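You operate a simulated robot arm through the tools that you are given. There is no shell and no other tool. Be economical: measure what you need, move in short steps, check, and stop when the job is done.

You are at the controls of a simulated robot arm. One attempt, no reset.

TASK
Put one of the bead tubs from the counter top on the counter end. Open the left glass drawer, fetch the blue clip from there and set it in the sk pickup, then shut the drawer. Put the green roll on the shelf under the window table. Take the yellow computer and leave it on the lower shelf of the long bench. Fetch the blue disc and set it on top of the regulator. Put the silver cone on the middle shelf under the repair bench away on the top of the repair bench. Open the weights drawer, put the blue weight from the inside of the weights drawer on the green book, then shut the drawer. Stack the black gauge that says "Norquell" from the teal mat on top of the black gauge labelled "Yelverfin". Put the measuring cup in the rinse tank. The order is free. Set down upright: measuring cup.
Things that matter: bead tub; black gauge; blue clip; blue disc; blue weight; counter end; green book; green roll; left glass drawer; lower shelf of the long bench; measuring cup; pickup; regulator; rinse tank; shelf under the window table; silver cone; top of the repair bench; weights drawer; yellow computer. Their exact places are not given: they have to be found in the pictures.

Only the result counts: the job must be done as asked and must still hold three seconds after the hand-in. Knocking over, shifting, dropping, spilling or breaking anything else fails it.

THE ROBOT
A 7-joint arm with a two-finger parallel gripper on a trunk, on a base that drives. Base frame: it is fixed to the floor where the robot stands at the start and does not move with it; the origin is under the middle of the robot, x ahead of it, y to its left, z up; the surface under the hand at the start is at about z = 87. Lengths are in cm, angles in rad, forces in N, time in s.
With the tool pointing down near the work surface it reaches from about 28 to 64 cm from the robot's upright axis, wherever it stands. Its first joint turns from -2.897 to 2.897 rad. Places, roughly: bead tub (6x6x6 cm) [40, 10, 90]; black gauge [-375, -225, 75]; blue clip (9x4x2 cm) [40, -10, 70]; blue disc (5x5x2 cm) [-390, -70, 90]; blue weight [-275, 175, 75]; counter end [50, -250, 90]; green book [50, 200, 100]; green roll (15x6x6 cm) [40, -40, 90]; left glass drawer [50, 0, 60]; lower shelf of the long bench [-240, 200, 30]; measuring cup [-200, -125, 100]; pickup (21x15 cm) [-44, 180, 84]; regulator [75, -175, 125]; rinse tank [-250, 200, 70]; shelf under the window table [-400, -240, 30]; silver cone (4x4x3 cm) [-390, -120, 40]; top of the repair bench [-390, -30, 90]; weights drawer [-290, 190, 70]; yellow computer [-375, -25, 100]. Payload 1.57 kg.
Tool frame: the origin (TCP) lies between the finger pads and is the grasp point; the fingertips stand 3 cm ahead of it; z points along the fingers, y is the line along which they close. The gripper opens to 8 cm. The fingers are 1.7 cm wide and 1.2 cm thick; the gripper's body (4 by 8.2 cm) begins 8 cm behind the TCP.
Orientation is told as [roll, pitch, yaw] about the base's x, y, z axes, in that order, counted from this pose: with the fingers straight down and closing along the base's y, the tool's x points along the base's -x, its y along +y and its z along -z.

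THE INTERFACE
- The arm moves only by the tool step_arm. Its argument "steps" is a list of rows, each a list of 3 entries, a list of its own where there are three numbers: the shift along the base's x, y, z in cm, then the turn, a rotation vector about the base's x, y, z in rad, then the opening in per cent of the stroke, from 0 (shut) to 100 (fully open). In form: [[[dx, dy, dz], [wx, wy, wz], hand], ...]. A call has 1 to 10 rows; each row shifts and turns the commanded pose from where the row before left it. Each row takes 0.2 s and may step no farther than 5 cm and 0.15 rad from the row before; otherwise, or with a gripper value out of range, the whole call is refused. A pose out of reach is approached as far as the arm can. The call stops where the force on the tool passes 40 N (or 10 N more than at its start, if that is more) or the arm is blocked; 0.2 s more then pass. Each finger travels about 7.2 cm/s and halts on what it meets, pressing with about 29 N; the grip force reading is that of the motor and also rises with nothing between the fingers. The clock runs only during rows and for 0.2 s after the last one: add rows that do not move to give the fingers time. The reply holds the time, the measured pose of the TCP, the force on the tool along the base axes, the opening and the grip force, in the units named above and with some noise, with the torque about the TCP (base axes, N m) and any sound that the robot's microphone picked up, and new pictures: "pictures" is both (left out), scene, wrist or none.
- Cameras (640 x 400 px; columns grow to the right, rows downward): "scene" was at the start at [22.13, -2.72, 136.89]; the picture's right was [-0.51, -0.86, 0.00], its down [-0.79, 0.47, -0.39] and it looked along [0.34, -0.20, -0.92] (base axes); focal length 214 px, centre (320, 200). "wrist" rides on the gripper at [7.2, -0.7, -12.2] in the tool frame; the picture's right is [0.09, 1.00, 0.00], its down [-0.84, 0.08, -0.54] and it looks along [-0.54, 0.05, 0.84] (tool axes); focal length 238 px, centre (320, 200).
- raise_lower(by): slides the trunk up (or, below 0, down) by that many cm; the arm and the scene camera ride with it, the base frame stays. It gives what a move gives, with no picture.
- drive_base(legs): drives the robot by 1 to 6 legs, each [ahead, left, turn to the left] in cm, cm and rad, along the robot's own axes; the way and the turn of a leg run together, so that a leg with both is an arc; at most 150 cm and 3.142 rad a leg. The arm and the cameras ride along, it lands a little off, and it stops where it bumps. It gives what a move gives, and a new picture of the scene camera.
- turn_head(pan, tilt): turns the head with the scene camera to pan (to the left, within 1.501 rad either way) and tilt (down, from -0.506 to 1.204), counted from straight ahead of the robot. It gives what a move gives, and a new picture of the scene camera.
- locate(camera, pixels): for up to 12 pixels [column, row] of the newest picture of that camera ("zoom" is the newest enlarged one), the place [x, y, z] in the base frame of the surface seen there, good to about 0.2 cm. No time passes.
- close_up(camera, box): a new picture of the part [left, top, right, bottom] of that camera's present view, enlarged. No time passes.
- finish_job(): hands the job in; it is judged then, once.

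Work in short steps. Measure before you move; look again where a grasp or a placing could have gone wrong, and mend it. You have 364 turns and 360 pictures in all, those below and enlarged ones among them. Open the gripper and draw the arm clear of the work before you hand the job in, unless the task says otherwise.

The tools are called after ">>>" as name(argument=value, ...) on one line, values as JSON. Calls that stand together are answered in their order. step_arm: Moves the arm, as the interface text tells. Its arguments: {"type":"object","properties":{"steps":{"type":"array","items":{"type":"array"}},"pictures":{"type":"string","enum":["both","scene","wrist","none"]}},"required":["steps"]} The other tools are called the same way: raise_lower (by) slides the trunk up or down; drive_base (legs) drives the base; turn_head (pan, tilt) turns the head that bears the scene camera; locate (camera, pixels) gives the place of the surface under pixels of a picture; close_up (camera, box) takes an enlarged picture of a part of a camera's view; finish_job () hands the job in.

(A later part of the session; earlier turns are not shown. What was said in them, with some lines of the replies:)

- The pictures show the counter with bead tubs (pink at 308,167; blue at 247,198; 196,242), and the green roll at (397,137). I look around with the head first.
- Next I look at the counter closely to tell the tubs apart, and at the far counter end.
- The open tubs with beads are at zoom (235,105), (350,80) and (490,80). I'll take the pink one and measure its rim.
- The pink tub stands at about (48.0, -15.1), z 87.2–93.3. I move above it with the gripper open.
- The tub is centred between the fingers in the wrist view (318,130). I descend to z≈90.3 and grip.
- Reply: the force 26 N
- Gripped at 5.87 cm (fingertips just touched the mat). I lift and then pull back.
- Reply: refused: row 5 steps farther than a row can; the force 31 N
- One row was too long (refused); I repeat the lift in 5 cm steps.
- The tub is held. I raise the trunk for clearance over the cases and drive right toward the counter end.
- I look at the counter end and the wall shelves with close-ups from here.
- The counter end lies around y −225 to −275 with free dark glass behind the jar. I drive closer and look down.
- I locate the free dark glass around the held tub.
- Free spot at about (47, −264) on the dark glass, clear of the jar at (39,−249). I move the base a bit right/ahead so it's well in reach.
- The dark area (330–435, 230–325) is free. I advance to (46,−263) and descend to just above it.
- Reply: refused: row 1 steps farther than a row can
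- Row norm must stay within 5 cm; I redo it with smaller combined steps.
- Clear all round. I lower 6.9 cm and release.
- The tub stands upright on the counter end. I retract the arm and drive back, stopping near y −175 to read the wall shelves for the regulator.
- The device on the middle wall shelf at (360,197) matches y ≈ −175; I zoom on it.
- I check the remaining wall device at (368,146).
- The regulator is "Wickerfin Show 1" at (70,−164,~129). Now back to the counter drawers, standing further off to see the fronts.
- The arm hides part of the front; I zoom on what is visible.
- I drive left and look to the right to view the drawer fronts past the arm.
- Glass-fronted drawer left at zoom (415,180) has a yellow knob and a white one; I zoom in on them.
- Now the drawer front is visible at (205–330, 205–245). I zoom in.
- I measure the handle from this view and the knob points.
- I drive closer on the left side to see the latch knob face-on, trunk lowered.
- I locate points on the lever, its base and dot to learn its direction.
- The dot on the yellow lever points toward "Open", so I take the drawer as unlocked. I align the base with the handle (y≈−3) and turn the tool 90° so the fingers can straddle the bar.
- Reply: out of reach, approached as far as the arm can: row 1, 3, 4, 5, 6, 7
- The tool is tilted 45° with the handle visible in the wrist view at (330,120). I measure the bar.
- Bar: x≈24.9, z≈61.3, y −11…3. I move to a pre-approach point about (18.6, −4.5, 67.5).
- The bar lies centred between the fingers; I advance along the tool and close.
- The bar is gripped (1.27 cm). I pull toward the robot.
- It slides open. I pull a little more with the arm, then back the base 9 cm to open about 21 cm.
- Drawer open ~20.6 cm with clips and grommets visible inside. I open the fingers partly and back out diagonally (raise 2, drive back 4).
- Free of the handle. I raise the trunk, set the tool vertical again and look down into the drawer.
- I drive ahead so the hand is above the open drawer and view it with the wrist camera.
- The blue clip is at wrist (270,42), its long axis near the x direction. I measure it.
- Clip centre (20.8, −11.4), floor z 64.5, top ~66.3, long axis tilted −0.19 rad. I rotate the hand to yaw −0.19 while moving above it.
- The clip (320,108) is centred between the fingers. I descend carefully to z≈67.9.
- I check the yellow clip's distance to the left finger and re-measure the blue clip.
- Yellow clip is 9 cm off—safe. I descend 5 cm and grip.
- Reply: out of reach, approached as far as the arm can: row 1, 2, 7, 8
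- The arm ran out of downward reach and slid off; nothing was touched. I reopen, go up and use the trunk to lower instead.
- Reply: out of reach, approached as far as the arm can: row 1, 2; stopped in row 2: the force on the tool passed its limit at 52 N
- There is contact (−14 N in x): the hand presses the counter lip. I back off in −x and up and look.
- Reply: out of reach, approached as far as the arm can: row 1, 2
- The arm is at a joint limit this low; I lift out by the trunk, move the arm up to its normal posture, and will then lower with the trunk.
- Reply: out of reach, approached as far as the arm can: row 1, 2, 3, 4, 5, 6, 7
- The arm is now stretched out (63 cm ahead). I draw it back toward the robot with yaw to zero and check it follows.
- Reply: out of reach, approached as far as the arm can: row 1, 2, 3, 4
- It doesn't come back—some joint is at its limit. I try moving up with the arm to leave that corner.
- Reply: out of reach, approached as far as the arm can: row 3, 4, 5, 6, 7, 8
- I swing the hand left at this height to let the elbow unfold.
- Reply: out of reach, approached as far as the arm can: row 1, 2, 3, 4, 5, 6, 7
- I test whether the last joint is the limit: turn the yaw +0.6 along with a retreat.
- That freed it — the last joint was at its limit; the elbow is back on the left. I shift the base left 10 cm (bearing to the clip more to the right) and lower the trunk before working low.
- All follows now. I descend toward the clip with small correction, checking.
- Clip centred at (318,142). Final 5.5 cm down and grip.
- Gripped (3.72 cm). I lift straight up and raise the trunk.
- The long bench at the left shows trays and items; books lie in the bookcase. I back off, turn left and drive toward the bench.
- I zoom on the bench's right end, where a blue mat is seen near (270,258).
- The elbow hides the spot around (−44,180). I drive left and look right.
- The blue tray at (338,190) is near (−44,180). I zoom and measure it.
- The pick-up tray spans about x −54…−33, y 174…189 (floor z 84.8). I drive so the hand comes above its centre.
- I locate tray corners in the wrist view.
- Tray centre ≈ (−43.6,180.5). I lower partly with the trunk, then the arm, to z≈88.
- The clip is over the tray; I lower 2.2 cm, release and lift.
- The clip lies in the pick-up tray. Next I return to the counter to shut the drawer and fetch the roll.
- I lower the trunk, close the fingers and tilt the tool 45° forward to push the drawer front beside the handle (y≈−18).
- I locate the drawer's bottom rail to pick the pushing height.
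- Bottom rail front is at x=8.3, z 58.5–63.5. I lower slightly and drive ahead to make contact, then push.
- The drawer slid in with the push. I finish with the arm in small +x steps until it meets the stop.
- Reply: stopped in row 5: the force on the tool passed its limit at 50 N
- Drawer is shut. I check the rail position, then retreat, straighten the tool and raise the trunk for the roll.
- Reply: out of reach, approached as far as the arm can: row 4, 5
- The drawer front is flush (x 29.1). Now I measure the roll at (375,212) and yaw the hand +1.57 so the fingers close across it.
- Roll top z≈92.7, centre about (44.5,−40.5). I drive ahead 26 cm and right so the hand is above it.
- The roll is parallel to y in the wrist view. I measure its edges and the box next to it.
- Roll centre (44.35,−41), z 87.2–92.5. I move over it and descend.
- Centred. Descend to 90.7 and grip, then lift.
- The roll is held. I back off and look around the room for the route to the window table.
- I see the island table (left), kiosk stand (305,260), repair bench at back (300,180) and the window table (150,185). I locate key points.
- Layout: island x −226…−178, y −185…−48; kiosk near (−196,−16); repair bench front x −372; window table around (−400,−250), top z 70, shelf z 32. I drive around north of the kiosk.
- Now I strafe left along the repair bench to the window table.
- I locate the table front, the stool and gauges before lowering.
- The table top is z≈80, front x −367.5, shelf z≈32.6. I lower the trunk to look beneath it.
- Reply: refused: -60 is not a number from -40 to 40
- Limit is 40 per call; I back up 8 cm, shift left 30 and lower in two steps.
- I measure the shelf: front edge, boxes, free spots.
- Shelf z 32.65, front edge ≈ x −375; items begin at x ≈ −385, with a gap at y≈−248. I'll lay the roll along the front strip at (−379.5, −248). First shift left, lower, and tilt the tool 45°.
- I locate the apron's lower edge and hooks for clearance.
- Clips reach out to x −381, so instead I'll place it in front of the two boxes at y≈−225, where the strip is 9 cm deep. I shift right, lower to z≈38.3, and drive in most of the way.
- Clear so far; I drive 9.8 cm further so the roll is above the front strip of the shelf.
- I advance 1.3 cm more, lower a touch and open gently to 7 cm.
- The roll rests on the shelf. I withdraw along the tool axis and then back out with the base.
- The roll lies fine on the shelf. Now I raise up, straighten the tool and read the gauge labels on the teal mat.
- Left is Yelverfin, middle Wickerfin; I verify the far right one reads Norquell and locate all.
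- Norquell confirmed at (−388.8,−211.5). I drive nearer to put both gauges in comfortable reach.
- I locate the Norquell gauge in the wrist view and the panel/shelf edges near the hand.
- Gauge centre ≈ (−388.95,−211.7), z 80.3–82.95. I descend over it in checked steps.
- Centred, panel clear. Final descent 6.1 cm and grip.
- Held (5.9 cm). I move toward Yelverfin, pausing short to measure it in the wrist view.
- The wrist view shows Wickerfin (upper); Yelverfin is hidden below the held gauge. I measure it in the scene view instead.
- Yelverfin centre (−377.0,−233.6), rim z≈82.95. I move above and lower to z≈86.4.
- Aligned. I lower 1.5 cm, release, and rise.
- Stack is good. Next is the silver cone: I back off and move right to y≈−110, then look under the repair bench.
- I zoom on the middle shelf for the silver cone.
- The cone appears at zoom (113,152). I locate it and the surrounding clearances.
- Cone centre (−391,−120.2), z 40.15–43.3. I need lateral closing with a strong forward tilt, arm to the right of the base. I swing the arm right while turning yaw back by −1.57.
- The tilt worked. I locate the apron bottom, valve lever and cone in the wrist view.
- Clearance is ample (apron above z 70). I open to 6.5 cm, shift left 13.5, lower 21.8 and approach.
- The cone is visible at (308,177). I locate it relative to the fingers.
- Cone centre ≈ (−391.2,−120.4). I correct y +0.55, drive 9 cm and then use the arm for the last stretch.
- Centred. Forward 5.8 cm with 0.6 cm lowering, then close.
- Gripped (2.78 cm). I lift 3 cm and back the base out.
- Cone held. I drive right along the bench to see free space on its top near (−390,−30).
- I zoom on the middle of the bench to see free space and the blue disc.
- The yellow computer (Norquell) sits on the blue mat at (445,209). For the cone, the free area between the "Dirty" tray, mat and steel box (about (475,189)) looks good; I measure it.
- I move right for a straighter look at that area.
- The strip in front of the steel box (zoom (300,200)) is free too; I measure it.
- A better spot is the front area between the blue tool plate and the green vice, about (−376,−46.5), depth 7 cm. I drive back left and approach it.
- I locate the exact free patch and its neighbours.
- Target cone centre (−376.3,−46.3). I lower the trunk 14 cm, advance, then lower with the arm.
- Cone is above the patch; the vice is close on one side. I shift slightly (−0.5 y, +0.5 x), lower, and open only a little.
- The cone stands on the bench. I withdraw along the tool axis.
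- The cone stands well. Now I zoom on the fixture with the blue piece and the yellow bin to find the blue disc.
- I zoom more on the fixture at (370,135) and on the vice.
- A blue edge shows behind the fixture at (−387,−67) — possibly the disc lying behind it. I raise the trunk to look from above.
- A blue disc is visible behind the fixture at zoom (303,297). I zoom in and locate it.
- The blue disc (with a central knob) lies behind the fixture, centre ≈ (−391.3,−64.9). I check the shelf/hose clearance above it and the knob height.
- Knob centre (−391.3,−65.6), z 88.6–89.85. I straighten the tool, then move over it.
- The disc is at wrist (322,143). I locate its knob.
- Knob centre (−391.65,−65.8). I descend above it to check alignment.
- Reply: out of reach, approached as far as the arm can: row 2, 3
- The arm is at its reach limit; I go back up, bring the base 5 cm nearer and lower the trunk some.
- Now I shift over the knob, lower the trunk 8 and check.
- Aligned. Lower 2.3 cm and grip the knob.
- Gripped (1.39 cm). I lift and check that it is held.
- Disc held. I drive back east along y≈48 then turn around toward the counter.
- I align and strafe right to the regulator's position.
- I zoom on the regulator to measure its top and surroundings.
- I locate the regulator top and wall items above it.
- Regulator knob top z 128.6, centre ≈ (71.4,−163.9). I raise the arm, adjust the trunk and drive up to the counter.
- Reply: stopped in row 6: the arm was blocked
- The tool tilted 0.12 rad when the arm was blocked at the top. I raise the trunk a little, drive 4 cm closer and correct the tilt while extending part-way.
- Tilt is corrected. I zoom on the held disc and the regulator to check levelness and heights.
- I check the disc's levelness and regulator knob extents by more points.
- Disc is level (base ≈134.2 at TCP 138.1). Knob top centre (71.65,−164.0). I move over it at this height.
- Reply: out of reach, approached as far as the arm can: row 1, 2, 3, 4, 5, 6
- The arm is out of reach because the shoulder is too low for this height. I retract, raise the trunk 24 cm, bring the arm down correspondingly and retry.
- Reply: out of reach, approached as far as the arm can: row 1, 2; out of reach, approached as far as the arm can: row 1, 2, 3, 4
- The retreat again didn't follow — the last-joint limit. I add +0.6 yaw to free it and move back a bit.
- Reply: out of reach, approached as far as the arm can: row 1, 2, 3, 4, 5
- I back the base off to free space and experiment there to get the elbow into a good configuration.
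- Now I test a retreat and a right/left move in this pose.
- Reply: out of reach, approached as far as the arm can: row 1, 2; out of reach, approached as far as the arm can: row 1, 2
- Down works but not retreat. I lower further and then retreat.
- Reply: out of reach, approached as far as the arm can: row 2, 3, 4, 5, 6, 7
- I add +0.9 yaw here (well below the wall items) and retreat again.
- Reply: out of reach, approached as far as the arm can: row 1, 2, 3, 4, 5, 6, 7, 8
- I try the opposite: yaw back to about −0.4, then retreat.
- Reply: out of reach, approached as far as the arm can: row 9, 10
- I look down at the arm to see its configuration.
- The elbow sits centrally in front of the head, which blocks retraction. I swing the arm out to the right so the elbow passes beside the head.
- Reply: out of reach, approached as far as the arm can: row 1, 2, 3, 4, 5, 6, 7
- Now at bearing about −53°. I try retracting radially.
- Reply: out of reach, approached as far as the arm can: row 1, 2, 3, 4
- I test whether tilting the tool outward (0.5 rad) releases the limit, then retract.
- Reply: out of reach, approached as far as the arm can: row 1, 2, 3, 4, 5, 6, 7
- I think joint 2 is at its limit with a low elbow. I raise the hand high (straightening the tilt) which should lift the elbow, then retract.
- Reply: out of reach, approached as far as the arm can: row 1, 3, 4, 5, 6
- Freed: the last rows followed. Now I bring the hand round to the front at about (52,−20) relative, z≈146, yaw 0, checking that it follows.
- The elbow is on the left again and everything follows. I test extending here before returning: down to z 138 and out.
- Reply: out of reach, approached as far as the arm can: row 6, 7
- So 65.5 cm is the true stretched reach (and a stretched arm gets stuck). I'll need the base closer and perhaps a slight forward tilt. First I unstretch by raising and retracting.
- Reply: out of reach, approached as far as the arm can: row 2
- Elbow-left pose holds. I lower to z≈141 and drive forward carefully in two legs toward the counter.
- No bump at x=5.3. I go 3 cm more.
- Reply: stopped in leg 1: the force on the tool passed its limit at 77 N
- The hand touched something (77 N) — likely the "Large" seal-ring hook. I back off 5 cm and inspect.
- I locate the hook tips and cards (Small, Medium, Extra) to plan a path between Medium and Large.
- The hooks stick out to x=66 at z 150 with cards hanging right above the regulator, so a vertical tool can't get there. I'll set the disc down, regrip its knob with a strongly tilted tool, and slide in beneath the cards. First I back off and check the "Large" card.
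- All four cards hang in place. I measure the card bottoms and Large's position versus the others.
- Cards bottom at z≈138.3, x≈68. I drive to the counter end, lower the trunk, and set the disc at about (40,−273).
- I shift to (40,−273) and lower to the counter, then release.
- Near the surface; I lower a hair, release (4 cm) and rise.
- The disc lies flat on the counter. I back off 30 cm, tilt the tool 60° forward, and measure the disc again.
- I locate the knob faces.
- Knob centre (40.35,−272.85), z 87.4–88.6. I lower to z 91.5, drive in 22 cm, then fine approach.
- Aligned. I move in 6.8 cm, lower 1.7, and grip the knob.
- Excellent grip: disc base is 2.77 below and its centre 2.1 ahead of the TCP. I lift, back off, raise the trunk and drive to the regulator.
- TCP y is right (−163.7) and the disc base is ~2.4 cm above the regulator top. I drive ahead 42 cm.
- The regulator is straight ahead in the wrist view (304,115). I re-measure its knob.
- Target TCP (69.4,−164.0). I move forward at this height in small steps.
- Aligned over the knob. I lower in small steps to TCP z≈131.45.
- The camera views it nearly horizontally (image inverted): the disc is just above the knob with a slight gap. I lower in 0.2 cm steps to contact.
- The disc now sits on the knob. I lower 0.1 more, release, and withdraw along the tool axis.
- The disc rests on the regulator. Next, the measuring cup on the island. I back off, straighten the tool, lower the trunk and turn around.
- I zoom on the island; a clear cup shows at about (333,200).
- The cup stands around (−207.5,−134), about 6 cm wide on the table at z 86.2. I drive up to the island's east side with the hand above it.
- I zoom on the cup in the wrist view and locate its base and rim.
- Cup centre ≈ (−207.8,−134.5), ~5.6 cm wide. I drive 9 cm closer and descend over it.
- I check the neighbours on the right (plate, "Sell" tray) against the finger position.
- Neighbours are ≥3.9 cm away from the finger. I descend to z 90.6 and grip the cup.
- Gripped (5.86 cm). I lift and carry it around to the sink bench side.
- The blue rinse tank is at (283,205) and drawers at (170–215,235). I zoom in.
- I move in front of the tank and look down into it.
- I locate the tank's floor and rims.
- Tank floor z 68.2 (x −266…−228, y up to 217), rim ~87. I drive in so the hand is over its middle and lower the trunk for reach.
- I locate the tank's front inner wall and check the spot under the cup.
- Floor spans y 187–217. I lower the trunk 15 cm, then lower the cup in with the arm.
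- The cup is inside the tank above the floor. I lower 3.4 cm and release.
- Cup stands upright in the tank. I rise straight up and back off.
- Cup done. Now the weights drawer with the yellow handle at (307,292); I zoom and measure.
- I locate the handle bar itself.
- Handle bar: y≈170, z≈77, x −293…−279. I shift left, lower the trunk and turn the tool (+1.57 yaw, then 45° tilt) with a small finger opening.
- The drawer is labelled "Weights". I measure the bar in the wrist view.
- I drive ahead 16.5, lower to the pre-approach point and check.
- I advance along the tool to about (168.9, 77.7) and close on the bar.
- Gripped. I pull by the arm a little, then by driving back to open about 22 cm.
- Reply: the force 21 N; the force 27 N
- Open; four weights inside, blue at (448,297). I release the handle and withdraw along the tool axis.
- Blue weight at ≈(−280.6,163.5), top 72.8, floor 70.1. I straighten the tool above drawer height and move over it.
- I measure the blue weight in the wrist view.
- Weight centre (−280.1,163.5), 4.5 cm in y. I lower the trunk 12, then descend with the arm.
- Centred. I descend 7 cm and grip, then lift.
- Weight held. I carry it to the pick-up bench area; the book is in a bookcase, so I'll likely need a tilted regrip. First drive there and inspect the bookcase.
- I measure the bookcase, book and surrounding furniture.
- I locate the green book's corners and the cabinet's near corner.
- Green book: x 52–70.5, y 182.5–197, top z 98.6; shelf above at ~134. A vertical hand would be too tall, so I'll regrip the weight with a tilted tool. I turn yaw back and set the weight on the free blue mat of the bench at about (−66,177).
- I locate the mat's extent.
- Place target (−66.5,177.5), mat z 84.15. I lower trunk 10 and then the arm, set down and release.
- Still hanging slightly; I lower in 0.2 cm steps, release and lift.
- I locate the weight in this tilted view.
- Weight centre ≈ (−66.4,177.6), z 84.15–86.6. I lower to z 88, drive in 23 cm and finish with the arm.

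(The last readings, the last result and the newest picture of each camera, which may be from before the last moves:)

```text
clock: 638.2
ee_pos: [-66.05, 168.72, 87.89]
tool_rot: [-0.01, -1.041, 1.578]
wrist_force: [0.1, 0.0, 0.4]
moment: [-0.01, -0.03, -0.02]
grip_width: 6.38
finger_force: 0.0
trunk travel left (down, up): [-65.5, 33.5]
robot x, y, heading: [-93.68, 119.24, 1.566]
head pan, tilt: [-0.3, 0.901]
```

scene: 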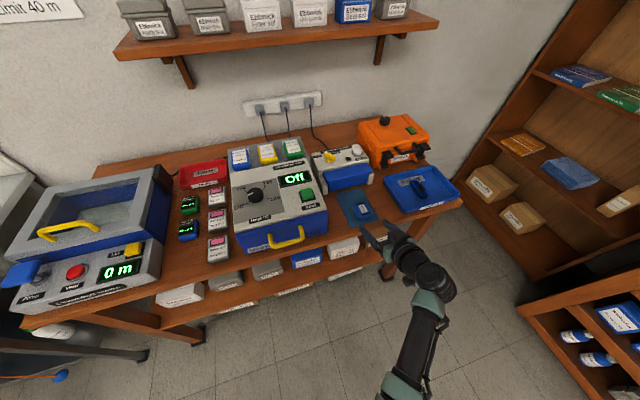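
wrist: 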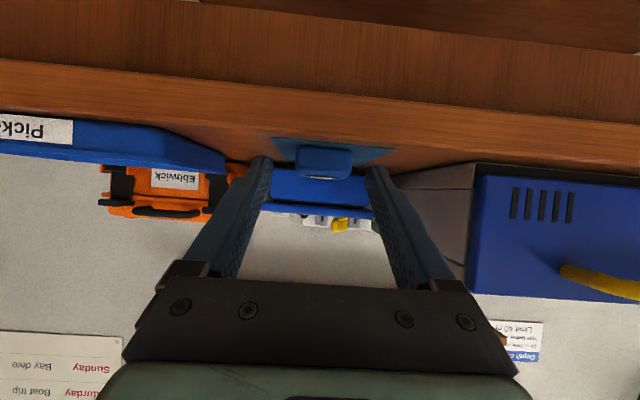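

Centred. I move in 7.1 cm, lower 1.2, and grip.

>>> step_arm(steps=[[[-0.2, 2.4, -0.2], [0, 0, 0], 80], [[-0.1, 2.4, -0.3], [0, 0, 0], 80], [[0, 2.3, -0.4], [0, 0, 0], 80], [[0, 0, -0.3], [0, 0, 0], 80], [[0, 0, 0], [0, 0, 0], 30], [[0, 0, 0], [0, 0, 0], 30], [[0, 0, 0], [0, 0, 0], 30], [[0, 0, 3], [0, 0, 0], 30], [[0, 0, 4], [0, 0, 0], 30], [[0, 0, 3], [0, 0, 0], 30]], pictures="wrist")

>>> close_up(camera="wrist", box=[260, 120, 380, 210])

```text
clock: 640.5
ee_pos: [-66.43, 175.82, 96.64]
tool_rot: [-0.011, -1.04, 1.579]
wrist_force: [0.7, -0.5, -4.2]
moment: [-0.09, 0.02, 0.0]
grip_width: 4.98
finger_force: 28.7
trunk travel left (down, up): [-65.5, 33.5]
robot x, y, heading: [-93.48, 119.17, 1.567]
head pan, tilt: [-0.3, 0.901]
```

wrist: 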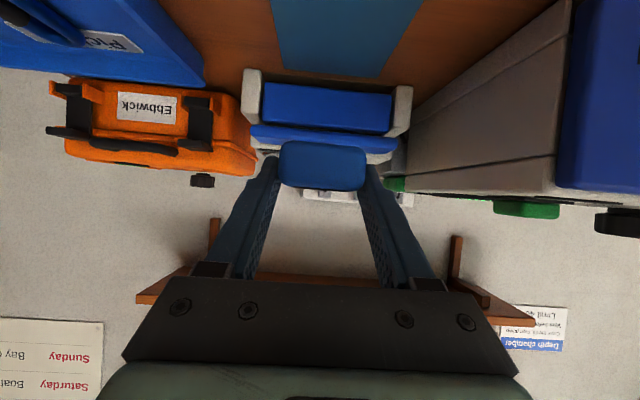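

```text
4.44 times, centred on (320, 165) of wrist
```

zoom: 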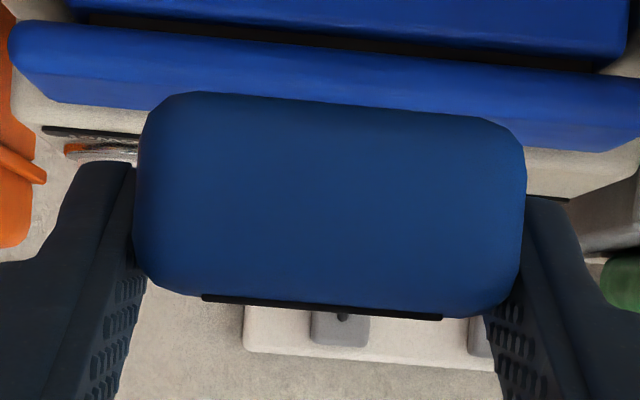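

Weight regripped (base 2.5 below TCP, centre 1.8 ahead). I raise a bit and drive to a start pose facing the bookcase diagonally (heading 0.95).

>>> raise_lower(by=8)

>>> drive_base(legs=[[-22, 0, 0], [0, -70, 0], [24, 0, 0], [0, 0, -0.617]])

>>> turn_head(pan=-0.1, tilt=0.5)

```text
clock: 641.6
ee_pos: [-66.36, 175.76, 104.66]
tool_rot: [-0.01, -1.043, 1.579]
wrist_force: [0.6, -1.1, -5.5]
moment: [-0.09, 0.01, 0.02]
grip_width: 4.98
finger_force: 29.2
trunk travel left (down, up): [-73.5, 25.5]
robot x, y, heading: [-93.85, 119.18, 1.567]
head pan, tilt: [-0.3, 0.901]
```

```text
clock: 649.7
ee_pos: [29.33, 153.06, 104.71]
tool_rot: [-0.01, -1.042, 0.988]
wrist_force: [-0.6, 0.8, -4.8]
moment: [-0.08, 0.04, -0.01]
grip_width: 4.98
finger_force: 29.2
trunk travel left (down, up): [-73.5, 25.5]
robot x, y, heading: [-24.79, 121.23, 0.978]
head pan, tilt: [-0.3, 0.901]
```

scene: 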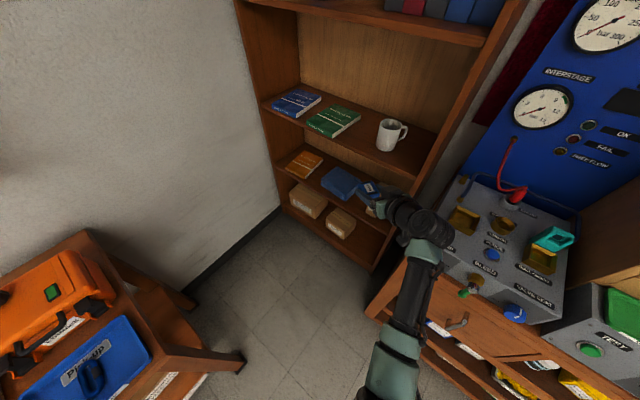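

```text
clock: 650.6
ee_pos: [29.24, 153.2, 104.66]
tool_rot: [-0.011, -1.042, 0.987]
wrist_force: [0.0, -0.4, -4.7]
moment: [-0.05, 0.07, -0.04]
grip_width: 4.99
finger_force: 28.8
trunk travel left (down, up): [-73.5, 25.5]
robot x, y, heading: [-24.8, 120.92, 0.974]
head pan, tilt: [-0.099, 0.499]
```

scene: 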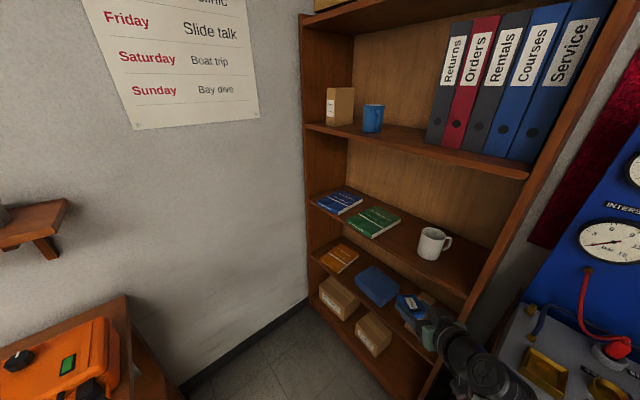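

I need 44.7 ahead and 3.9 right. I go 37 first and check.

>>> drive_base(legs=[[37, -3.8, 0]])

>>> step_arm(steps=[[[0, 0, 0], [0, 0, 0], 30]], pictures="wrist")

>>> turn_head(pan=-0.2, tilt=0.6)

```text
clock: 653.0
ee_pos: [52.72, 182.32, 104.71]
tool_rot: [-0.01, -1.04, 0.996]
wrist_force: [1.0, -0.5, -4.3]
moment: [-0.06, 0.05, 0.01]
grip_width: 5.01
finger_force: 28.9
trunk travel left (down, up): [-73.5, 25.5]
robot x, y, heading: [-1.19, 149.9, 0.989]
head pan, tilt: [-0.099, 0.499]
```

scene: 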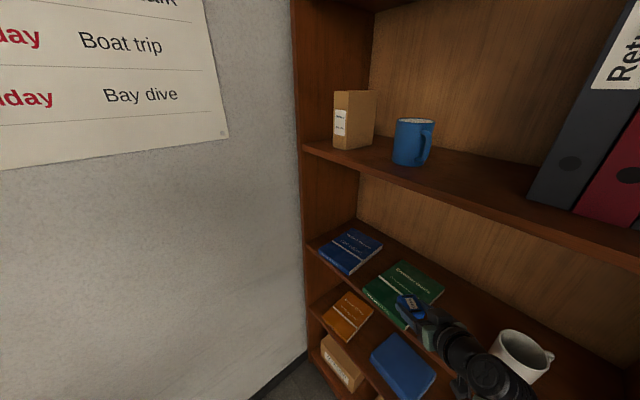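

```text
clock: 653.4
ee_pos: [52.75, 182.32, 104.6]
tool_rot: [-0.008, -1.04, 0.994]
wrist_force: [-0.5, -0.7, -5.6]
moment: [-0.08, 0.09, -0.01]
grip_width: 5.0
finger_force: 28.7
trunk travel left (down, up): [-73.5, 25.5]
robot x, y, heading: [-0.81, 149.91, 0.986]
head pan, tilt: [-0.099, 0.499]
```

wrist: 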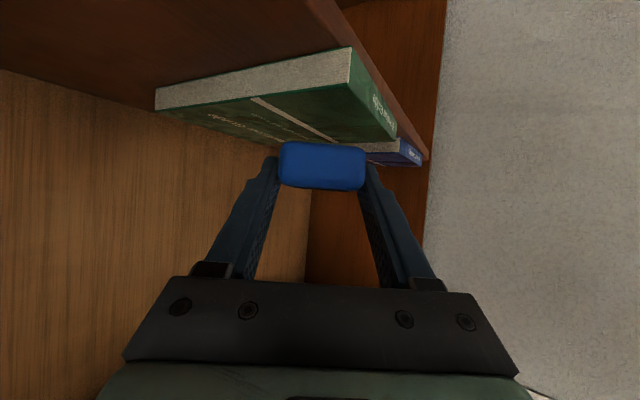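

```text
clock: 654.0
ee_pos: [52.79, 182.4, 104.75]
tool_rot: [-0.01, -1.04, 0.996]
wrist_force: [0.3, 0.7, -4.7]
moment: [-0.06, 0.07, 0.03]
grip_width: 4.98
finger_force: 28.8
trunk travel left (down, up): [-73.5, 25.5]
robot x, y, heading: [-1.0, 149.72, 0.988]
head pan, tilt: [-0.201, 0.6]
```

scene: 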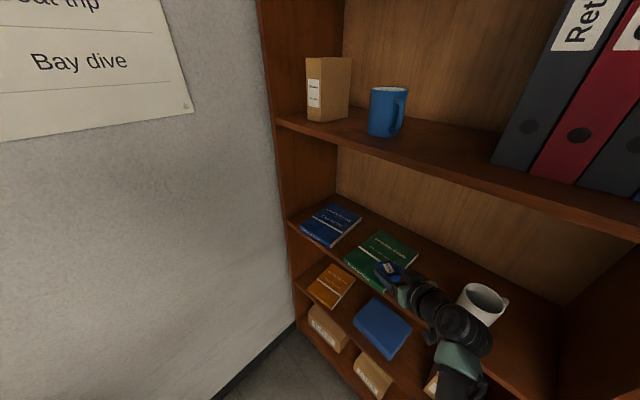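

The weight is over the book's front edge. I move in 7.4 cm with the arm.

>>> step_arm(steps=[[[1.6, 1.9, 0], [0, 0, 0], 30], [[1.6, 1.9, 0], [0, 0, 0], 30], [[1.5, 1.8, 0], [0, 0, 0], 30], [[0, 0, -1.5], [0, 0, 0], 30], [[0, 0, -0.8], [0, 0, 0], 30], [[0, 0, 0], [0, 0, 0], 30]])

>>> close_up(camera="scene", box=[320, 210, 480, 310])

```text
clock: 655.4
ee_pos: [57.46, 187.86, 102.29]
tool_rot: [-0.009, -1.041, 0.997]
wrist_force: [0.6, 0.6, -4.9]
moment: [-0.05, 0.03, 0.0]
grip_width: 4.96
finger_force: 29.7
trunk travel left (down, up): [-73.5, 25.5]
robot x, y, heading: [-1.17, 150.08, 0.986]
head pan, tilt: [-0.201, 0.6]
```

scene: 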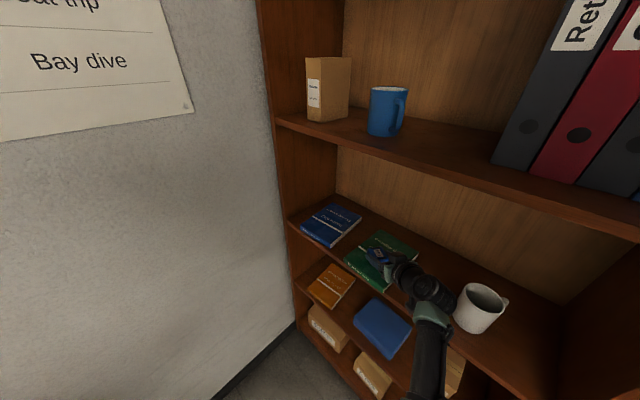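
wrist: 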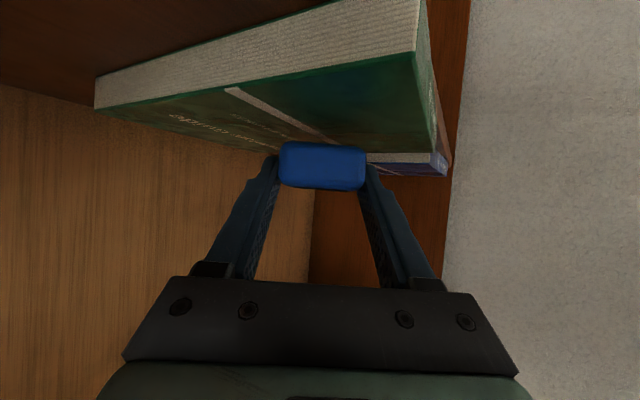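

```text
4.00 times, centred on (400, 260) of scene
```

zoom: 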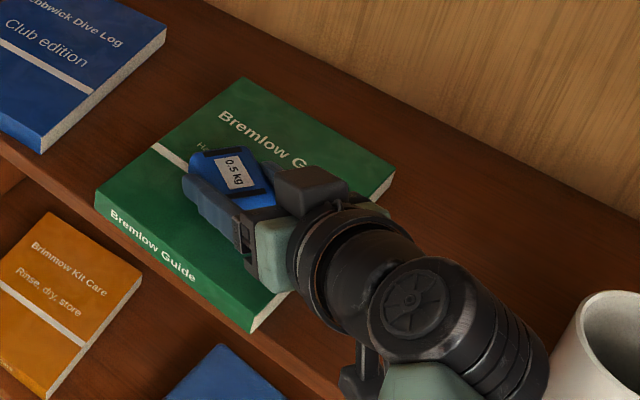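

Over the book. I lower in steps until the load is taken off.

>>> step_arm(steps=[[[0, 0, -0.7], [0, 0, 0], 30], [[0, 0, -0.3], [0, 0, 0], 30], [[0, 0, -0.2], [0, 0, 0], 30], [[0, 0, 0], [0, 0, 0], 30]], pictures="none")

```text
clock: 656.4
ee_pos: [57.45, 187.93, 101.18]
tool_rot: [-0.009, -1.04, 0.995]
wrist_force: [0.2, -0.4, -2.9]
moment: [-0.01, 0.09, 0.02]
grip_width: 4.98
finger_force: 29.5
trunk travel left (down, up): [-73.5, 25.5]
robot x, y, heading: [-0.92, 149.85, 0.986]
head pan, tilt: [-0.201, 0.6]
```

Load is partly off; I lower 0.15 more, open, and withdraw along the tool axis.

>>> step_arm(steps=[[[0, 0, -0.15], [0, 0, 0], 30], [[0, 0, 0], [0, 0, 0], 30], [[0, 0, 0], [0, 0, 0], 70], [[0, 0, 0], [0, 0, 0], 80], [[0, 0, 0], [0, 0, 0], 80], [[-1, -1.5, 1], [0, 0, 0], 80], [[-1.5, -2.3, 1.5], [0, 0, 0], 80], [[-1.5, -2.3, 1], [0, 0, 0], 80]])

>>> close_up(camera="scene", box=[320, 210, 480, 310])

```text
clock: 658.2
ee_pos: [53.23, 181.77, 104.51]
tool_rot: [-0.011, -1.042, 0.998]
wrist_force: [0.3, -0.9, -0.8]
moment: [0.01, 0.02, 0.0]
grip_width: 6.4
finger_force: 0.1
trunk travel left (down, up): [-73.5, 25.5]
robot x, y, heading: [-1.07, 149.68, 0.986]
head pan, tilt: [-0.201, 0.6]
```

scene: 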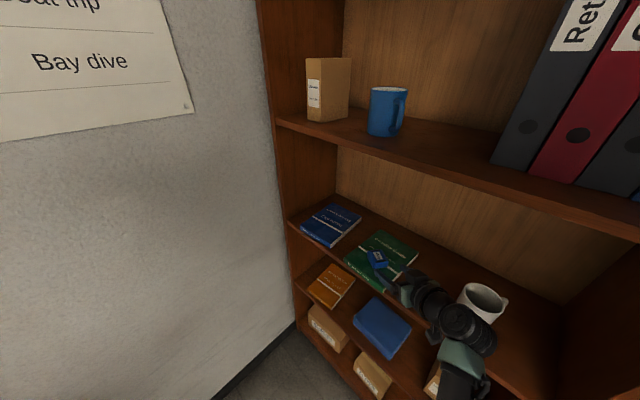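
wrist: 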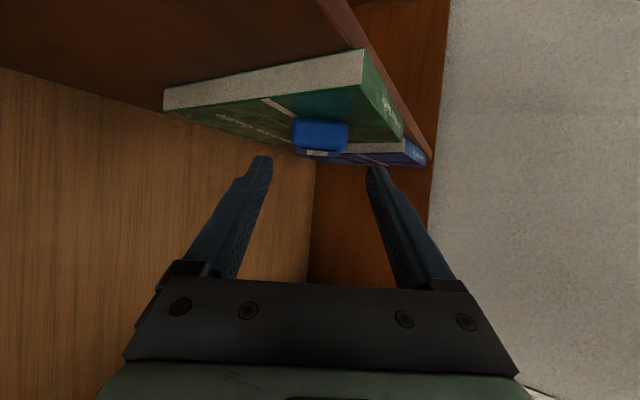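

```text
refused: no pictures are left
```

No pictures are left, so I continue by measured coordinates. The weight sits on the green book. I withdraw straight back out of the bookcase and drive to the repair bench for the yellow computer, keeping the tilted tool.

>>> step_arm(steps=[[[-1.5, -2.3, 1], [0, 0, 0], 80], [[-2, -3, 0], [0, 0, 0], 80]], pictures="none")

>>> drive_base(legs=[[-60, 0, 0], [-60, 0, 0]])

```text
clock: 658.8
ee_pos: [49.8, 176.15, 105.53]
tool_rot: [-0.012, -1.042, 0.998]
wrist_force: [-0.6, -0.2, -1.1]
moment: [0.03, 0.01, -0.02]
grip_width: 6.39
finger_force: 0.1
trunk travel left (down, up): [-73.5, 25.5]
robot x, y, heading: [-1.09, 149.84, 0.985]
head pan, tilt: [-0.201, 0.6]
no pictures are left
```

```text
clock: 665.2
ee_pos: [-16.11, 76.9, 105.57]
tool_rot: [-0.011, -1.043, 0.993]
wrist_force: [-0.7, -0.3, 0.0]
moment: [0.0, -0.01, -0.01]
grip_width: 6.38
finger_force: 0.0
trunk travel left (down, up): [-73.5, 25.5]
robot x, y, heading: [-67.48, 50.82, 0.98]
head pan, tilt: [-0.201, 0.6]
```

Clear. I turn to face the repair bench and drive along the known corridor.

>>> drive_base(legs=[[0, 0, 2.16], [115, 0, 0], [113, 0, 0]])

```text
clock: 681.5
ee_pos: [-341.3, 79.97, 105.54]
tool_rot: [-0.011, -1.042, 3.132]
wrist_force: [0.2, -0.2, 0.5]
moment: [0.0, -0.01, 0.02]
grip_width: 6.38
finger_force: 0.0
trunk travel left (down, up): [-73.5, 25.5]
robot x, y, heading: [-292.17, 50.76, 3.12]
head pan, tilt: [-0.201, 0.6]
```

I correct heading and strafe left so the hand lines up with the computer at y≈−16.7.

>>> drive_base(legs=[[0, 0, 0.021], [0, 95.5, 0]])

```text
clock: 686.7
ee_pos: [-341.78, -15.8, 105.62]
tool_rot: [-0.01, -1.043, -3.117]
wrist_force: [0.3, 1.0, -1.0]
moment: [-0.02, -0.02, -0.02]
grip_width: 6.41
finger_force: 0.0
trunk travel left (down, up): [-73.5, 25.5]
robot x, y, heading: [-291.42, -43.31, -3.131]
head pan, tilt: [-0.201, 0.6]
```

I open fully, lower to z≈96 and drive ahead 37 cm, then fine-tune by readings.

>>> raise_lower(by=-9.6)

>>> step_arm(steps=[[[0, 0, 0], [0, 0, -0.012], 100], [[0, 0, 0], [0, 0, -0.012], 100], [[0, 0, 0], [0, 0, 0], 100]], pictures="none")

>>> drive_base(legs=[[34, 0, 0]])

```text
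clock: 688.0
ee_pos: [-341.63, -15.7, 95.88]
tool_rot: [-0.01, -1.042, -3.117]
wrist_force: [0.3, -0.9, 0.3]
moment: [-0.03, -0.01, -0.02]
grip_width: 6.41
finger_force: 0.0
trunk travel left (down, up): [-63.9, 35.1]
robot x, y, heading: [-291.5, -43.2, -3.134]
head pan, tilt: [-0.201, 0.6]
```

```text
clock: 688.8
ee_pos: [-341.72, -15.72, 95.96]
tool_rot: [-0.009, -1.041, 3.14]
wrist_force: [-0.4, 0.3, -0.7]
moment: [0.01, -0.02, 0.01]
grip_width: 8.01
finger_force: 0.1
trunk travel left (down, up): [-63.9, 35.1]
robot x, y, heading: [-291.21, -43.02, -3.131]
head pan, tilt: [-0.201, 0.6]
no pictures are left
```

```text
clock: 691.0
ee_pos: [-375.22, -15.82, 95.93]
tool_rot: [-0.009, -1.04, 3.136]
wrist_force: [-0.3, -0.6, 0.2]
moment: [-0.01, -0.02, 0.0]
grip_width: 8.01
finger_force: 0.0
trunk travel left (down, up): [-63.9, 35.1]
robot x, y, heading: [-324.75, -43.43, -3.134]
head pan, tilt: [-0.201, 0.6]
```

I rotate the tool slightly (−0.12) to match the computer's orientation and move above it at (−379.5,−16.8).

>>> step_arm(steps=[[[-1.5, -0.4, 0], [0, 0, -0.06], 100], [[-1.5, -0.3, 0], [0, 0, -0.06], 100], [[-1.3, -0.3, 0], [0, 0, 0], 100], [[0, 0, -1.5], [0, 0, 0], 100], [[0, 0, 0], [0, 0, 0], 100]], pictures="none")

```text
clock: 692.2
ee_pos: [-379.53, -17.02, 94.58]
tool_rot: [-0.01, -1.041, 3.017]
wrist_force: [0.2, -0.4, 0.3]
moment: [0.0, 0.04, 0.0]
grip_width: 8.0
finger_force: 0.1
trunk travel left (down, up): [-63.9, 35.1]
robot x, y, heading: [-324.26, -43.64, -3.133]
head pan, tilt: [-0.201, 0.6]
no pictures are left
```

I descend in small increments watching the force.

>>> step_arm(steps=[[[0, 0.15, -0.7], [0, 0, 0], 100], [[0, 0, -0.7], [0, 0, 0], 100], [[0, 0, -0.3], [0, 0, 0], 100], [[0, 0, 0], [0, 0, 0], 100]], pictures="none")

>>> step_arm(steps=[[[0, 0, -0.5], [0, 0, 0], 100], [[0, 0, -0.5], [0, 0, 0], 100], [[0, 0, -0.5], [0, 0, 0], 100], [[0, 0, 0], [0, 0, 0], 100]], pictures="none")

```text
clock: 693.2
ee_pos: [-379.44, -16.69, 92.77]
tool_rot: [-0.01, -1.042, 3.018]
wrist_force: [-0.9, 0.0, 0.7]
moment: [-0.03, 0.0, 0.04]
grip_width: 8.01
finger_force: 0.0
trunk travel left (down, up): [-63.9, 35.1]
robot x, y, heading: [-324.58, -43.78, -3.135]
head pan, tilt: [-0.201, 0.6]
no pictures are left
```

```text
clock: 694.2
ee_pos: [-379.51, -16.68, 91.31]
tool_rot: [-0.011, -1.043, 3.017]
wrist_force: [-0.9, -0.6, 0.7]
moment: [-0.02, 0.02, 0.04]
grip_width: 8.0
finger_force: 0.0
trunk travel left (down, up): [-63.9, 35.1]
robot x, y, heading: [-324.56, -43.28, -3.131]
head pan, tilt: [-0.201, 0.6]
no pictures are left
```

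No contact; the fingers straddle (or clear) the computer. I close and read the width.

>>> step_arm(steps=[[[0, 0, 0], [0, 0, 0], 70], [[0, 0, 0], [0, 0, 0], 40], [[0, 0, 0], [0, 0, 0], 20], [[0, 0, 0], [0, 0, 0], 20], [[0, 0, 0], [0, 0, 0], 20]], pictures="none")

```text
clock: 695.5
ee_pos: [-379.47, -16.68, 91.28]
tool_rot: [-0.011, -1.043, 3.018]
wrist_force: [-0.2, -0.3, 0.0]
moment: [0.0, 0.01, -0.01]
grip_width: 4.98
finger_force: 29.3
trunk travel left (down, up): [-63.9, 35.1]
robot x, y, heading: [-324.39, -43.63, -3.132]
head pan, tilt: [-0.201, 0.6]
no pictures are left
```

Gripped at 4.98 cm. I lift and check the load.

>>> step_arm(steps=[[[0, 0, 1.5], [0, 0, 0], 20], [[0, 0, 3], [0, 0, 0], 20], [[0, 0, 4], [0, 0, 0], 20], [[0, 0, 4], [0, 0, 0], 20], [[0, 0, 0], [0, 0, 0], 20]], pictures="none")

>>> drive_base(legs=[[-32, 0, 0]])

```text
clock: 696.6
ee_pos: [-379.43, -16.64, 103.95]
tool_rot: [-0.011, -1.041, 3.017]
wrist_force: [-0.4, 1.0, -1.1]
moment: [0.02, 0.0, -0.02]
grip_width: 4.95
finger_force: 28.8
trunk travel left (down, up): [-63.9, 35.1]
robot x, y, heading: [-324.82, -43.79, -3.134]
head pan, tilt: [-0.201, 0.6]
no pictures are left
```

```text
clock: 698.8
ee_pos: [-347.3, -16.64, 104.04]
tool_rot: [-0.011, -1.043, 3.02]
wrist_force: [1.0, -0.5, -0.9]
moment: [-0.03, -0.05, 0.02]
grip_width: 4.93
finger_force: 29.5
trunk travel left (down, up): [-63.9, 35.1]
robot x, y, heading: [-292.43, -43.16, -3.132]
head pan, tilt: [-0.201, 0.6]
```

Held. I undo the small yaw and drive to face the long bench, aligned with x≈−212.

>>> step_arm(steps=[[[0, 0, 0], [0, 0, 0.06], 20], [[0, 0, 0], [0, 0, 0.06], 20], [[0, 0, 0], [0, 0, 0.01], 20]], pictures="none")

>>> drive_base(legs=[[0, -100, 0], [0, 0, -1.58], [0, -52, 0]])

```text
clock: 699.6
ee_pos: [-347.27, -16.54, 103.96]
tool_rot: [-0.009, -1.042, -3.131]
wrist_force: [0.3, 0.8, -1.3]
moment: [0.01, -0.02, 0.0]
grip_width: 4.96
finger_force: 29.1
trunk travel left (down, up): [-63.9, 35.1]
robot x, y, heading: [-292.75, -42.84, -3.128]
head pan, tilt: [-0.201, 0.6]
no pictures are left
```

```text
clock: 711.1
ee_pos: [-216.41, 110.32, 103.84]
tool_rot: [-0.01, -1.043, 1.589]
wrist_force: [0.8, 0.0, -1.3]
moment: [-0.06, 0.01, 0.01]
grip_width: 4.94
finger_force: 29.1
trunk travel left (down, up): [-63.9, 35.1]
robot x, y, heading: [-242.39, 54.85, 1.592]
head pan, tilt: [-0.201, 0.6]
```

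I lower the trunk fully in two moves, and adjust lateral position to x −212.5.

>>> raise_lower(by=-40)

>>> raise_lower(by=-23.5)

>>> drive_base(legs=[[30, -4.5, -0.02]])

```text
clock: 714.9
ee_pos: [-216.4, 110.35, 63.81]
tool_rot: [-0.011, -1.042, 1.59]
wrist_force: [0.0, -0.6, -1.6]
moment: [-0.04, -0.02, -0.01]
grip_width: 4.94
finger_force: 28.8
trunk travel left (down, up): [-23.9, 75.1]
robot x, y, heading: [-242.34, 55.38, 1.594]
head pan, tilt: [-0.201, 0.6]
```

```text
clock: 717.4
ee_pos: [-216.43, 110.39, 40.4]
tool_rot: [-0.011, -1.042, 1.59]
wrist_force: [0.1, 0.3, -1.0]
moment: [0.0, -0.01, -0.02]
grip_width: 4.94
finger_force: 29.2
trunk travel left (down, up): [-0.4, 98.6]
robot x, y, heading: [-242.5, 55.57, 1.6]
head pan, tilt: [-0.201, 0.6]
```

```text
clock: 719.5
ee_pos: [-211.17, 139.86, 40.46]
tool_rot: [-0.011, -1.042, 1.568]
wrist_force: [-0.5, 0.0, -1.1]
moment: [-0.03, 0.01, -0.01]
grip_width: 4.95
finger_force: 28.9
trunk travel left (down, up): [-0.4, 98.6]
robot x, y, heading: [-238.11, 85.26, 1.573]
head pan, tilt: [-0.201, 0.6]
```

I shift −1.3 in x, lower to z 37.2 and drive in, watching the force.

>>> step_arm(steps=[[[-0.7, 0, -1.6], [0, 0, 0], 20], [[-0.6, 0, -1.6], [0, 0, 0], 20], [[0, 0, 0], [0, 0, 0], 20]], pictures="none")

>>> drive_base(legs=[[32, 0, 0]])

>>> drive_base(legs=[[10, 0, 0]])

```text
clock: 720.3
ee_pos: [-212.4, 139.73, 37.06]
tool_rot: [-0.012, -1.042, 1.571]
wrist_force: [0.4, -0.4, -0.7]
moment: [-0.04, 0.02, -0.01]
grip_width: 4.92
finger_force: 28.8
trunk travel left (down, up): [-0.4, 98.6]
robot x, y, heading: [-238.23, 85.45, 1.569]
head pan, tilt: [-0.201, 0.6]
no pictures are left
```

```text
clock: 722.4
ee_pos: [-212.3, 171.3, 37.26]
tool_rot: [-0.009, -1.042, 1.569]
wrist_force: [-0.1, -0.1, -0.9]
moment: [-0.06, -0.03, -0.03]
grip_width: 4.93
finger_force: 28.8
trunk travel left (down, up): [-0.4, 98.6]
robot x, y, heading: [-238.26, 116.91, 1.572]
head pan, tilt: [-0.201, 0.6]
```

```text
clock: 723.5
ee_pos: [-212.32, 181.35, 37.16]
tool_rot: [-0.01, -1.042, 1.566]
wrist_force: [-0.2, -0.6, -0.6]
moment: [-0.03, -0.03, 0.02]
grip_width: 4.96
finger_force: 28.7
trunk travel left (down, up): [-0.4, 98.6]
robot x, y, heading: [-238.42, 127.19, 1.569]
head pan, tilt: [-0.201, 0.6]
```

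No contact. I advance 6 cm more with the arm, then lower toward the shelf.

>>> step_arm(steps=[[[0, 2, 0], [0, 0, 0], 20], [[0, 2, 0], [0, 0, 0], 20], [[0, 2, 0], [0, 0, 0], 20], [[0, 0, -1.2], [0, 0, 0], 20], [[0, 0, -1.2], [0, 0, 0], 20], [[0, 0, -0.6], [0, 0, 0], 20], [[0, 0, 0], [0, 0, 0], 20]], pictures="none")

>>> step_arm(steps=[[[0, 0, -0.3], [0, 0, 0], 20], [[0, 0, -0.2], [0, 0, 0], 20], [[0, 0, -0.2], [0, 0, 0], 20], [[0, 0, 0], [0, 0, 0], 20]], pictures="none")

```text
clock: 725.1
ee_pos: [-212.31, 187.18, 34.16]
tool_rot: [-0.01, -1.042, 1.569]
wrist_force: [-0.2, -0.7, -1.9]
moment: [-0.03, 0.01, -0.01]
grip_width: 4.93
finger_force: 29.1
trunk travel left (down, up): [-0.4, 98.6]
robot x, y, heading: [-238.33, 127.18, 1.57]
head pan, tilt: [-0.201, 0.6]
no pictures are left
```

```text
clock: 726.1
ee_pos: [-212.46, 187.31, 33.6]
tool_rot: [-0.01, -1.043, 1.567]
wrist_force: [0.0, -0.7, -0.9]
moment: [-0.01, 0.01, -0.03]
grip_width: 4.94
finger_force: 29.2
trunk travel left (down, up): [-0.4, 98.6]
robot x, y, heading: [-238.66, 126.96, 1.577]
head pan, tilt: [-0.201, 0.6]
no pictures are left
```

Still free; I continue in 0.2 cm steps until contact shows.

>>> step_arm(steps=[[[0, 0, -0.2], [0, 0, 0], 20], [[0, 0, -0.15], [0, 0, 0], 20], [[0, 0, 0], [0, 0, 0], 20]], pictures="none")

>>> step_arm(steps=[[[0, 0, -0.15], [0, 0, 0], 20], [[0, 0, -0.15], [0, 0, 0], 20], [[0, 0, 0], [0, 0, 0], 20]], pictures="none")

```text
clock: 726.9
ee_pos: [-212.36, 187.28, 33.07]
tool_rot: [-0.009, -1.042, 1.567]
wrist_force: [0.6, 0.2, -0.5]
moment: [-0.04, 0.0, 0.01]
grip_width: 4.96
finger_force: 29.2
trunk travel left (down, up): [-0.4, 98.6]
robot x, y, heading: [-238.11, 127.09, 1.572]
head pan, tilt: [-0.201, 0.6]
no pictures are left
```

```text
clock: 727.7
ee_pos: [-212.36, 187.24, 32.71]
tool_rot: [-0.009, -1.042, 1.568]
wrist_force: [-0.1, 0.2, -1.2]
moment: [-0.05, 0.0, -0.02]
grip_width: 4.96
finger_force: 28.8
trunk travel left (down, up): [-0.4, 98.6]
robot x, y, heading: [-238.25, 127.07, 1.572]
head pan, tilt: [-0.201, 0.6]
no pictures are left
```

I go down 0.2 more; any remaining gap is a couple of millimetres.

>>> step_arm(steps=[[[0, 0, -0.1], [0, 0, 0], 20], [[0, 0, -0.1], [0, 0, 0], 20], [[0, 0, 0], [0, 0, 0], 20]], pictures="none")

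```text
clock: 728.5
ee_pos: [-212.38, 187.29, 32.77]
tool_rot: [-0.011, -1.044, 1.569]
wrist_force: [-0.8, -2.2, 1.7]
moment: [0.12, 0.08, 0.08]
grip_width: 4.96
finger_force: 29.3
trunk travel left (down, up): [-0.4, 98.6]
robot x, y, heading: [-238.22, 127.2, 1.573]
head pan, tilt: [-0.201, 0.6]
no pictures are left
```

Contact is felt (force and torque changed). I release slowly and withdraw along the tool axis.

>>> step_arm(steps=[[[0, 0, 0], [0, 0, 0], 70], [[0, 0, 0], [0, 0, 0], 90], [[0, 0, 0], [0, 0, 0], 90], [[0, -0.9, 0.52], [0, 0, 0], 90], [[0, -1.7, 1], [0, 0, 0], 90], [[0, -3, 1.5], [0, 0, 0], 90], [[0, -3, 0], [0, 0, 0], 90], [[0, 0, 0], [0, 0, 0], 90]], pictures="none")

>>> drive_base(legs=[[-45, 0, 0]])

```text
clock: 730.3
ee_pos: [-212.31, 178.4, 35.62]
tool_rot: [-0.01, -1.04, 1.568]
wrist_force: [-0.4, -0.6, 0.4]
moment: [0.04, 0.0, 0.01]
grip_width: 7.2
finger_force: 0.2
trunk travel left (down, up): [-0.4, 98.6]
robot x, y, heading: [-238.08, 127.16, 1.573]
head pan, tilt: [-0.201, 0.6]
no pictures are left
```

```text
clock: 733.1
ee_pos: [-212.46, 133.15, 35.59]
tool_rot: [-0.011, -1.043, 1.569]
wrist_force: [0.9, 0.2, -0.1]
moment: [0.01, -0.01, 0.04]
grip_width: 7.19
finger_force: 0.0
trunk travel left (down, up): [-0.4, 98.6]
robot x, y, heading: [-238.32, 81.76, 1.571]
head pan, tilt: [-0.201, 0.6]
```

Computer placed. Now to shut the weights drawer: I raise to z≈74, close the fingers and line up at x≈−297.5 (left of its handle).

>>> raise_lower(by=38.4)

>>> step_arm(steps=[[[0, 0, 0], [0, 0, 0], 0], [[0, 0, 0], [0, 0, 0], 0], [[0, 0, 0], [0, 0, 0], 0], [[0, 0, 0], [0, 0, 0], 0]], pictures="none")

>>> drive_base(legs=[[-15, 0, 0], [0, 85, 0]])

```text
clock: 736.8
ee_pos: [-212.38, 133.14, 74.03]
tool_rot: [-0.01, -1.042, 1.569]
wrist_force: [-0.9, -0.7, -0.7]
moment: [-0.02, 0.02, -0.01]
grip_width: 7.14
finger_force: 0.1
trunk travel left (down, up): [-38.8, 60.2]
robot x, y, heading: [-238.69, 81.57, 1.57]
head pan, tilt: [-0.201, 0.6]
```

```text
clock: 737.8
ee_pos: [-212.29, 133.22, 73.98]
tool_rot: [-0.011, -1.043, 1.569]
wrist_force: [-0.5, 0.4, -0.4]
moment: [-0.06, 0.0, 0.01]
grip_width: 0.0
finger_force: 21.3
trunk travel left (down, up): [-38.8, 60.2]
robot x, y, heading: [-238.17, 81.67, 1.571]
head pan, tilt: [-0.201, 0.6]
no pictures are left
```

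```text
clock: 743.2
ee_pos: [-296.86, 118.03, 74.03]
tool_rot: [-0.01, -1.043, 1.563]
wrist_force: [0.0, -0.4, -0.9]
moment: [0.04, -0.03, 0.01]
grip_width: 0.02
finger_force: 21.7
trunk travel left (down, up): [-38.8, 60.2]
robot x, y, heading: [-323.03, 66.48, 1.563]
head pan, tilt: [-0.201, 0.6]
```

I nudge −0.8 in x, drive up to the drawer and push it in, leaving the last centimetres to the arm.

>>> step_arm(steps=[[[-0.8, 0, 0], [0, 0, 0], 0], [[0, 0, 0], [0, 0, 0], 0]], pictures="none")

>>> drive_base(legs=[[30, 0, 0]])

>>> drive_base(legs=[[17, 0, 0]])

```text
clock: 743.9
ee_pos: [-297.69, 118.0, 73.9]
tool_rot: [-0.01, -1.042, 1.565]
wrist_force: [-0.3, 0.8, 0.1]
moment: [0.02, 0.01, 0.02]
grip_width: 0.01
finger_force: 21.4
trunk travel left (down, up): [-38.8, 60.2]
robot x, y, heading: [-323.14, 66.51, 1.569]
head pan, tilt: [-0.201, 0.6]
no pictures are left
```

```text
clock: 745.9
ee_pos: [-297.22, 147.55, 73.95]
tool_rot: [-0.011, -1.041, 1.559]
wrist_force: [-0.7, -0.3, -0.6]
moment: [-0.03, 0.01, 0.04]
grip_width: 0.02
finger_force: 21.1
trunk travel left (down, up): [-38.8, 60.2]
robot x, y, heading: [-322.88, 95.72, 1.558]
head pan, tilt: [-0.201, 0.6]
```

```text
clock: 747.3
ee_pos: [-296.93, 164.33, 73.91]
tool_rot: [-0.011, -1.042, 1.556]
wrist_force: [0.1, 1.0, 0.1]
moment: [0.03, -0.03, 0.03]
grip_width: 0.0
finger_force: 20.7
trunk travel left (down, up): [-38.8, 60.2]
robot x, y, heading: [-322.94, 113.11, 1.558]
head pan, tilt: [-0.201, 0.6]
```

Now I push the last 7 cm with the arm until it meets the stop.

>>> step_arm(steps=[[[0, 2, 0], [0, 0, 0], 0], [[0, 2, 0], [0, 0, 0], 0], [[0, 1.5, 0], [0, 0, 0], 0], [[0, 0.8, 0], [0, 0, 0], 0], [[0, 0.6, 0], [0, 0, 0], 0], [[0, 0.5, 0], [0, 0, 0], 0], [[0, 0.5, 0], [0, 0, 0], 0]], pictures="none")

```text
clock: 748.6
ee_pos: [-296.99, 170.78, 73.96]
tool_rot: [-0.009, -1.037, 1.552]
wrist_force: [-3.6, -17.2, 7.3]
moment: [0.08, 0.04, 0.16]
grip_width: 0.0
finger_force: 21.3
trunk travel left (down, up): [-38.8, 60.2]
robot x, y, heading: [-322.6, 113.16, 1.556]
head pan, tilt: [-0.201, 0.6]
stopped in row 6: the force on the tool passed its limit at 50 N (the readings are from after the stop); the commanded pose is now the measured one
no pictures are left
```

It stopped against the end (50 N) at the expected closed position. I retreat, open the gripper and move clear.

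>>> step_arm(steps=[[[0, -3, 0], [0, 0, 0], 0], [[0, -4, 0], [0, 0, 0], 0], [[0, 0, 0], [0, 0, 0], 50]], pictures="none")

>>> drive_base(legs=[[-45, 0, 0]])

>>> step_arm(steps=[[[0, 0, 0], [0, 0, 0], 100], [[0, 0, 0], [0, 0, 0], 100]], pictures="none")

```text
clock: 749.4
ee_pos: [-296.79, 163.88, 73.95]
tool_rot: [-0.006, -1.033, 1.553]
wrist_force: [0.4, 0.1, 0.8]
moment: [0.0, -0.02, -0.05]
grip_width: 4.0
finger_force: 0.1
trunk travel left (down, up): [-38.8, 60.2]
robot x, y, heading: [-322.68, 112.93, 1.56]
head pan, tilt: [-0.201, 0.6]
no pictures are left
```

```text
clock: 752.1
ee_pos: [-297.12, 118.53, 73.85]
tool_rot: [-0.006, -1.033, 1.544]
wrist_force: [0.3, -1.0, 0.6]
moment: [0.01, 0.0, -0.01]
grip_width: 4.02
finger_force: 0.0
trunk travel left (down, up): [-38.8, 60.2]
robot x, y, heading: [-323.35, 67.73, 1.548]
head pan, tilt: [-0.201, 0.6]
```

```text
clock: 752.7
ee_pos: [-297.19, 118.6, 73.81]
tool_rot: [-0.006, -1.033, 1.542]
wrist_force: [0.0, 0.1, 0.2]
moment: [0.0, 0.04, 0.01]
grip_width: 8.0
finger_force: 0.1
trunk travel left (down, up): [-38.8, 60.2]
robot x, y, heading: [-323.42, 67.65, 1.547]
head pan, tilt: [-0.201, 0.6]
no pictures are left
```

All parts are done, the gripper is open and the arm is clear, so I hand in.

>>> finish_job()

```text
The job is handed in.
```

I handed the job in after carrying out every item; the yellow computer and the shut weights drawer were done without pictures and I never saw either one finished.

- **Seen in place when last viewed:** the bead tub on the counter end, the blue clip in the pick-up tray, the green roll on its shelf and the silver cone on the bench top. Also the blue disc on the regulator, the Norquell gauge on top of the Yelverfin one, the blue weight on the green book, and the measuring cup upright in the rinse tank. The left glass drawer is also shut and was measured flush.
- **Not seen:** the pictures ran out after the blue weight. I picked up the yellow computer and set it on the lower shelf using measured positions and force readings only. The weights drawer was pushed until it stopped at about where it would be shut.
- **Contacts on the way:** on my first try at the regulator the hand bumped something, probably the "Large" seal-ring hook, with about 77 N. All four seal-ring cards were still hanging afterwards. The hand also pressed against the counter lip once while I was fetching the clip.
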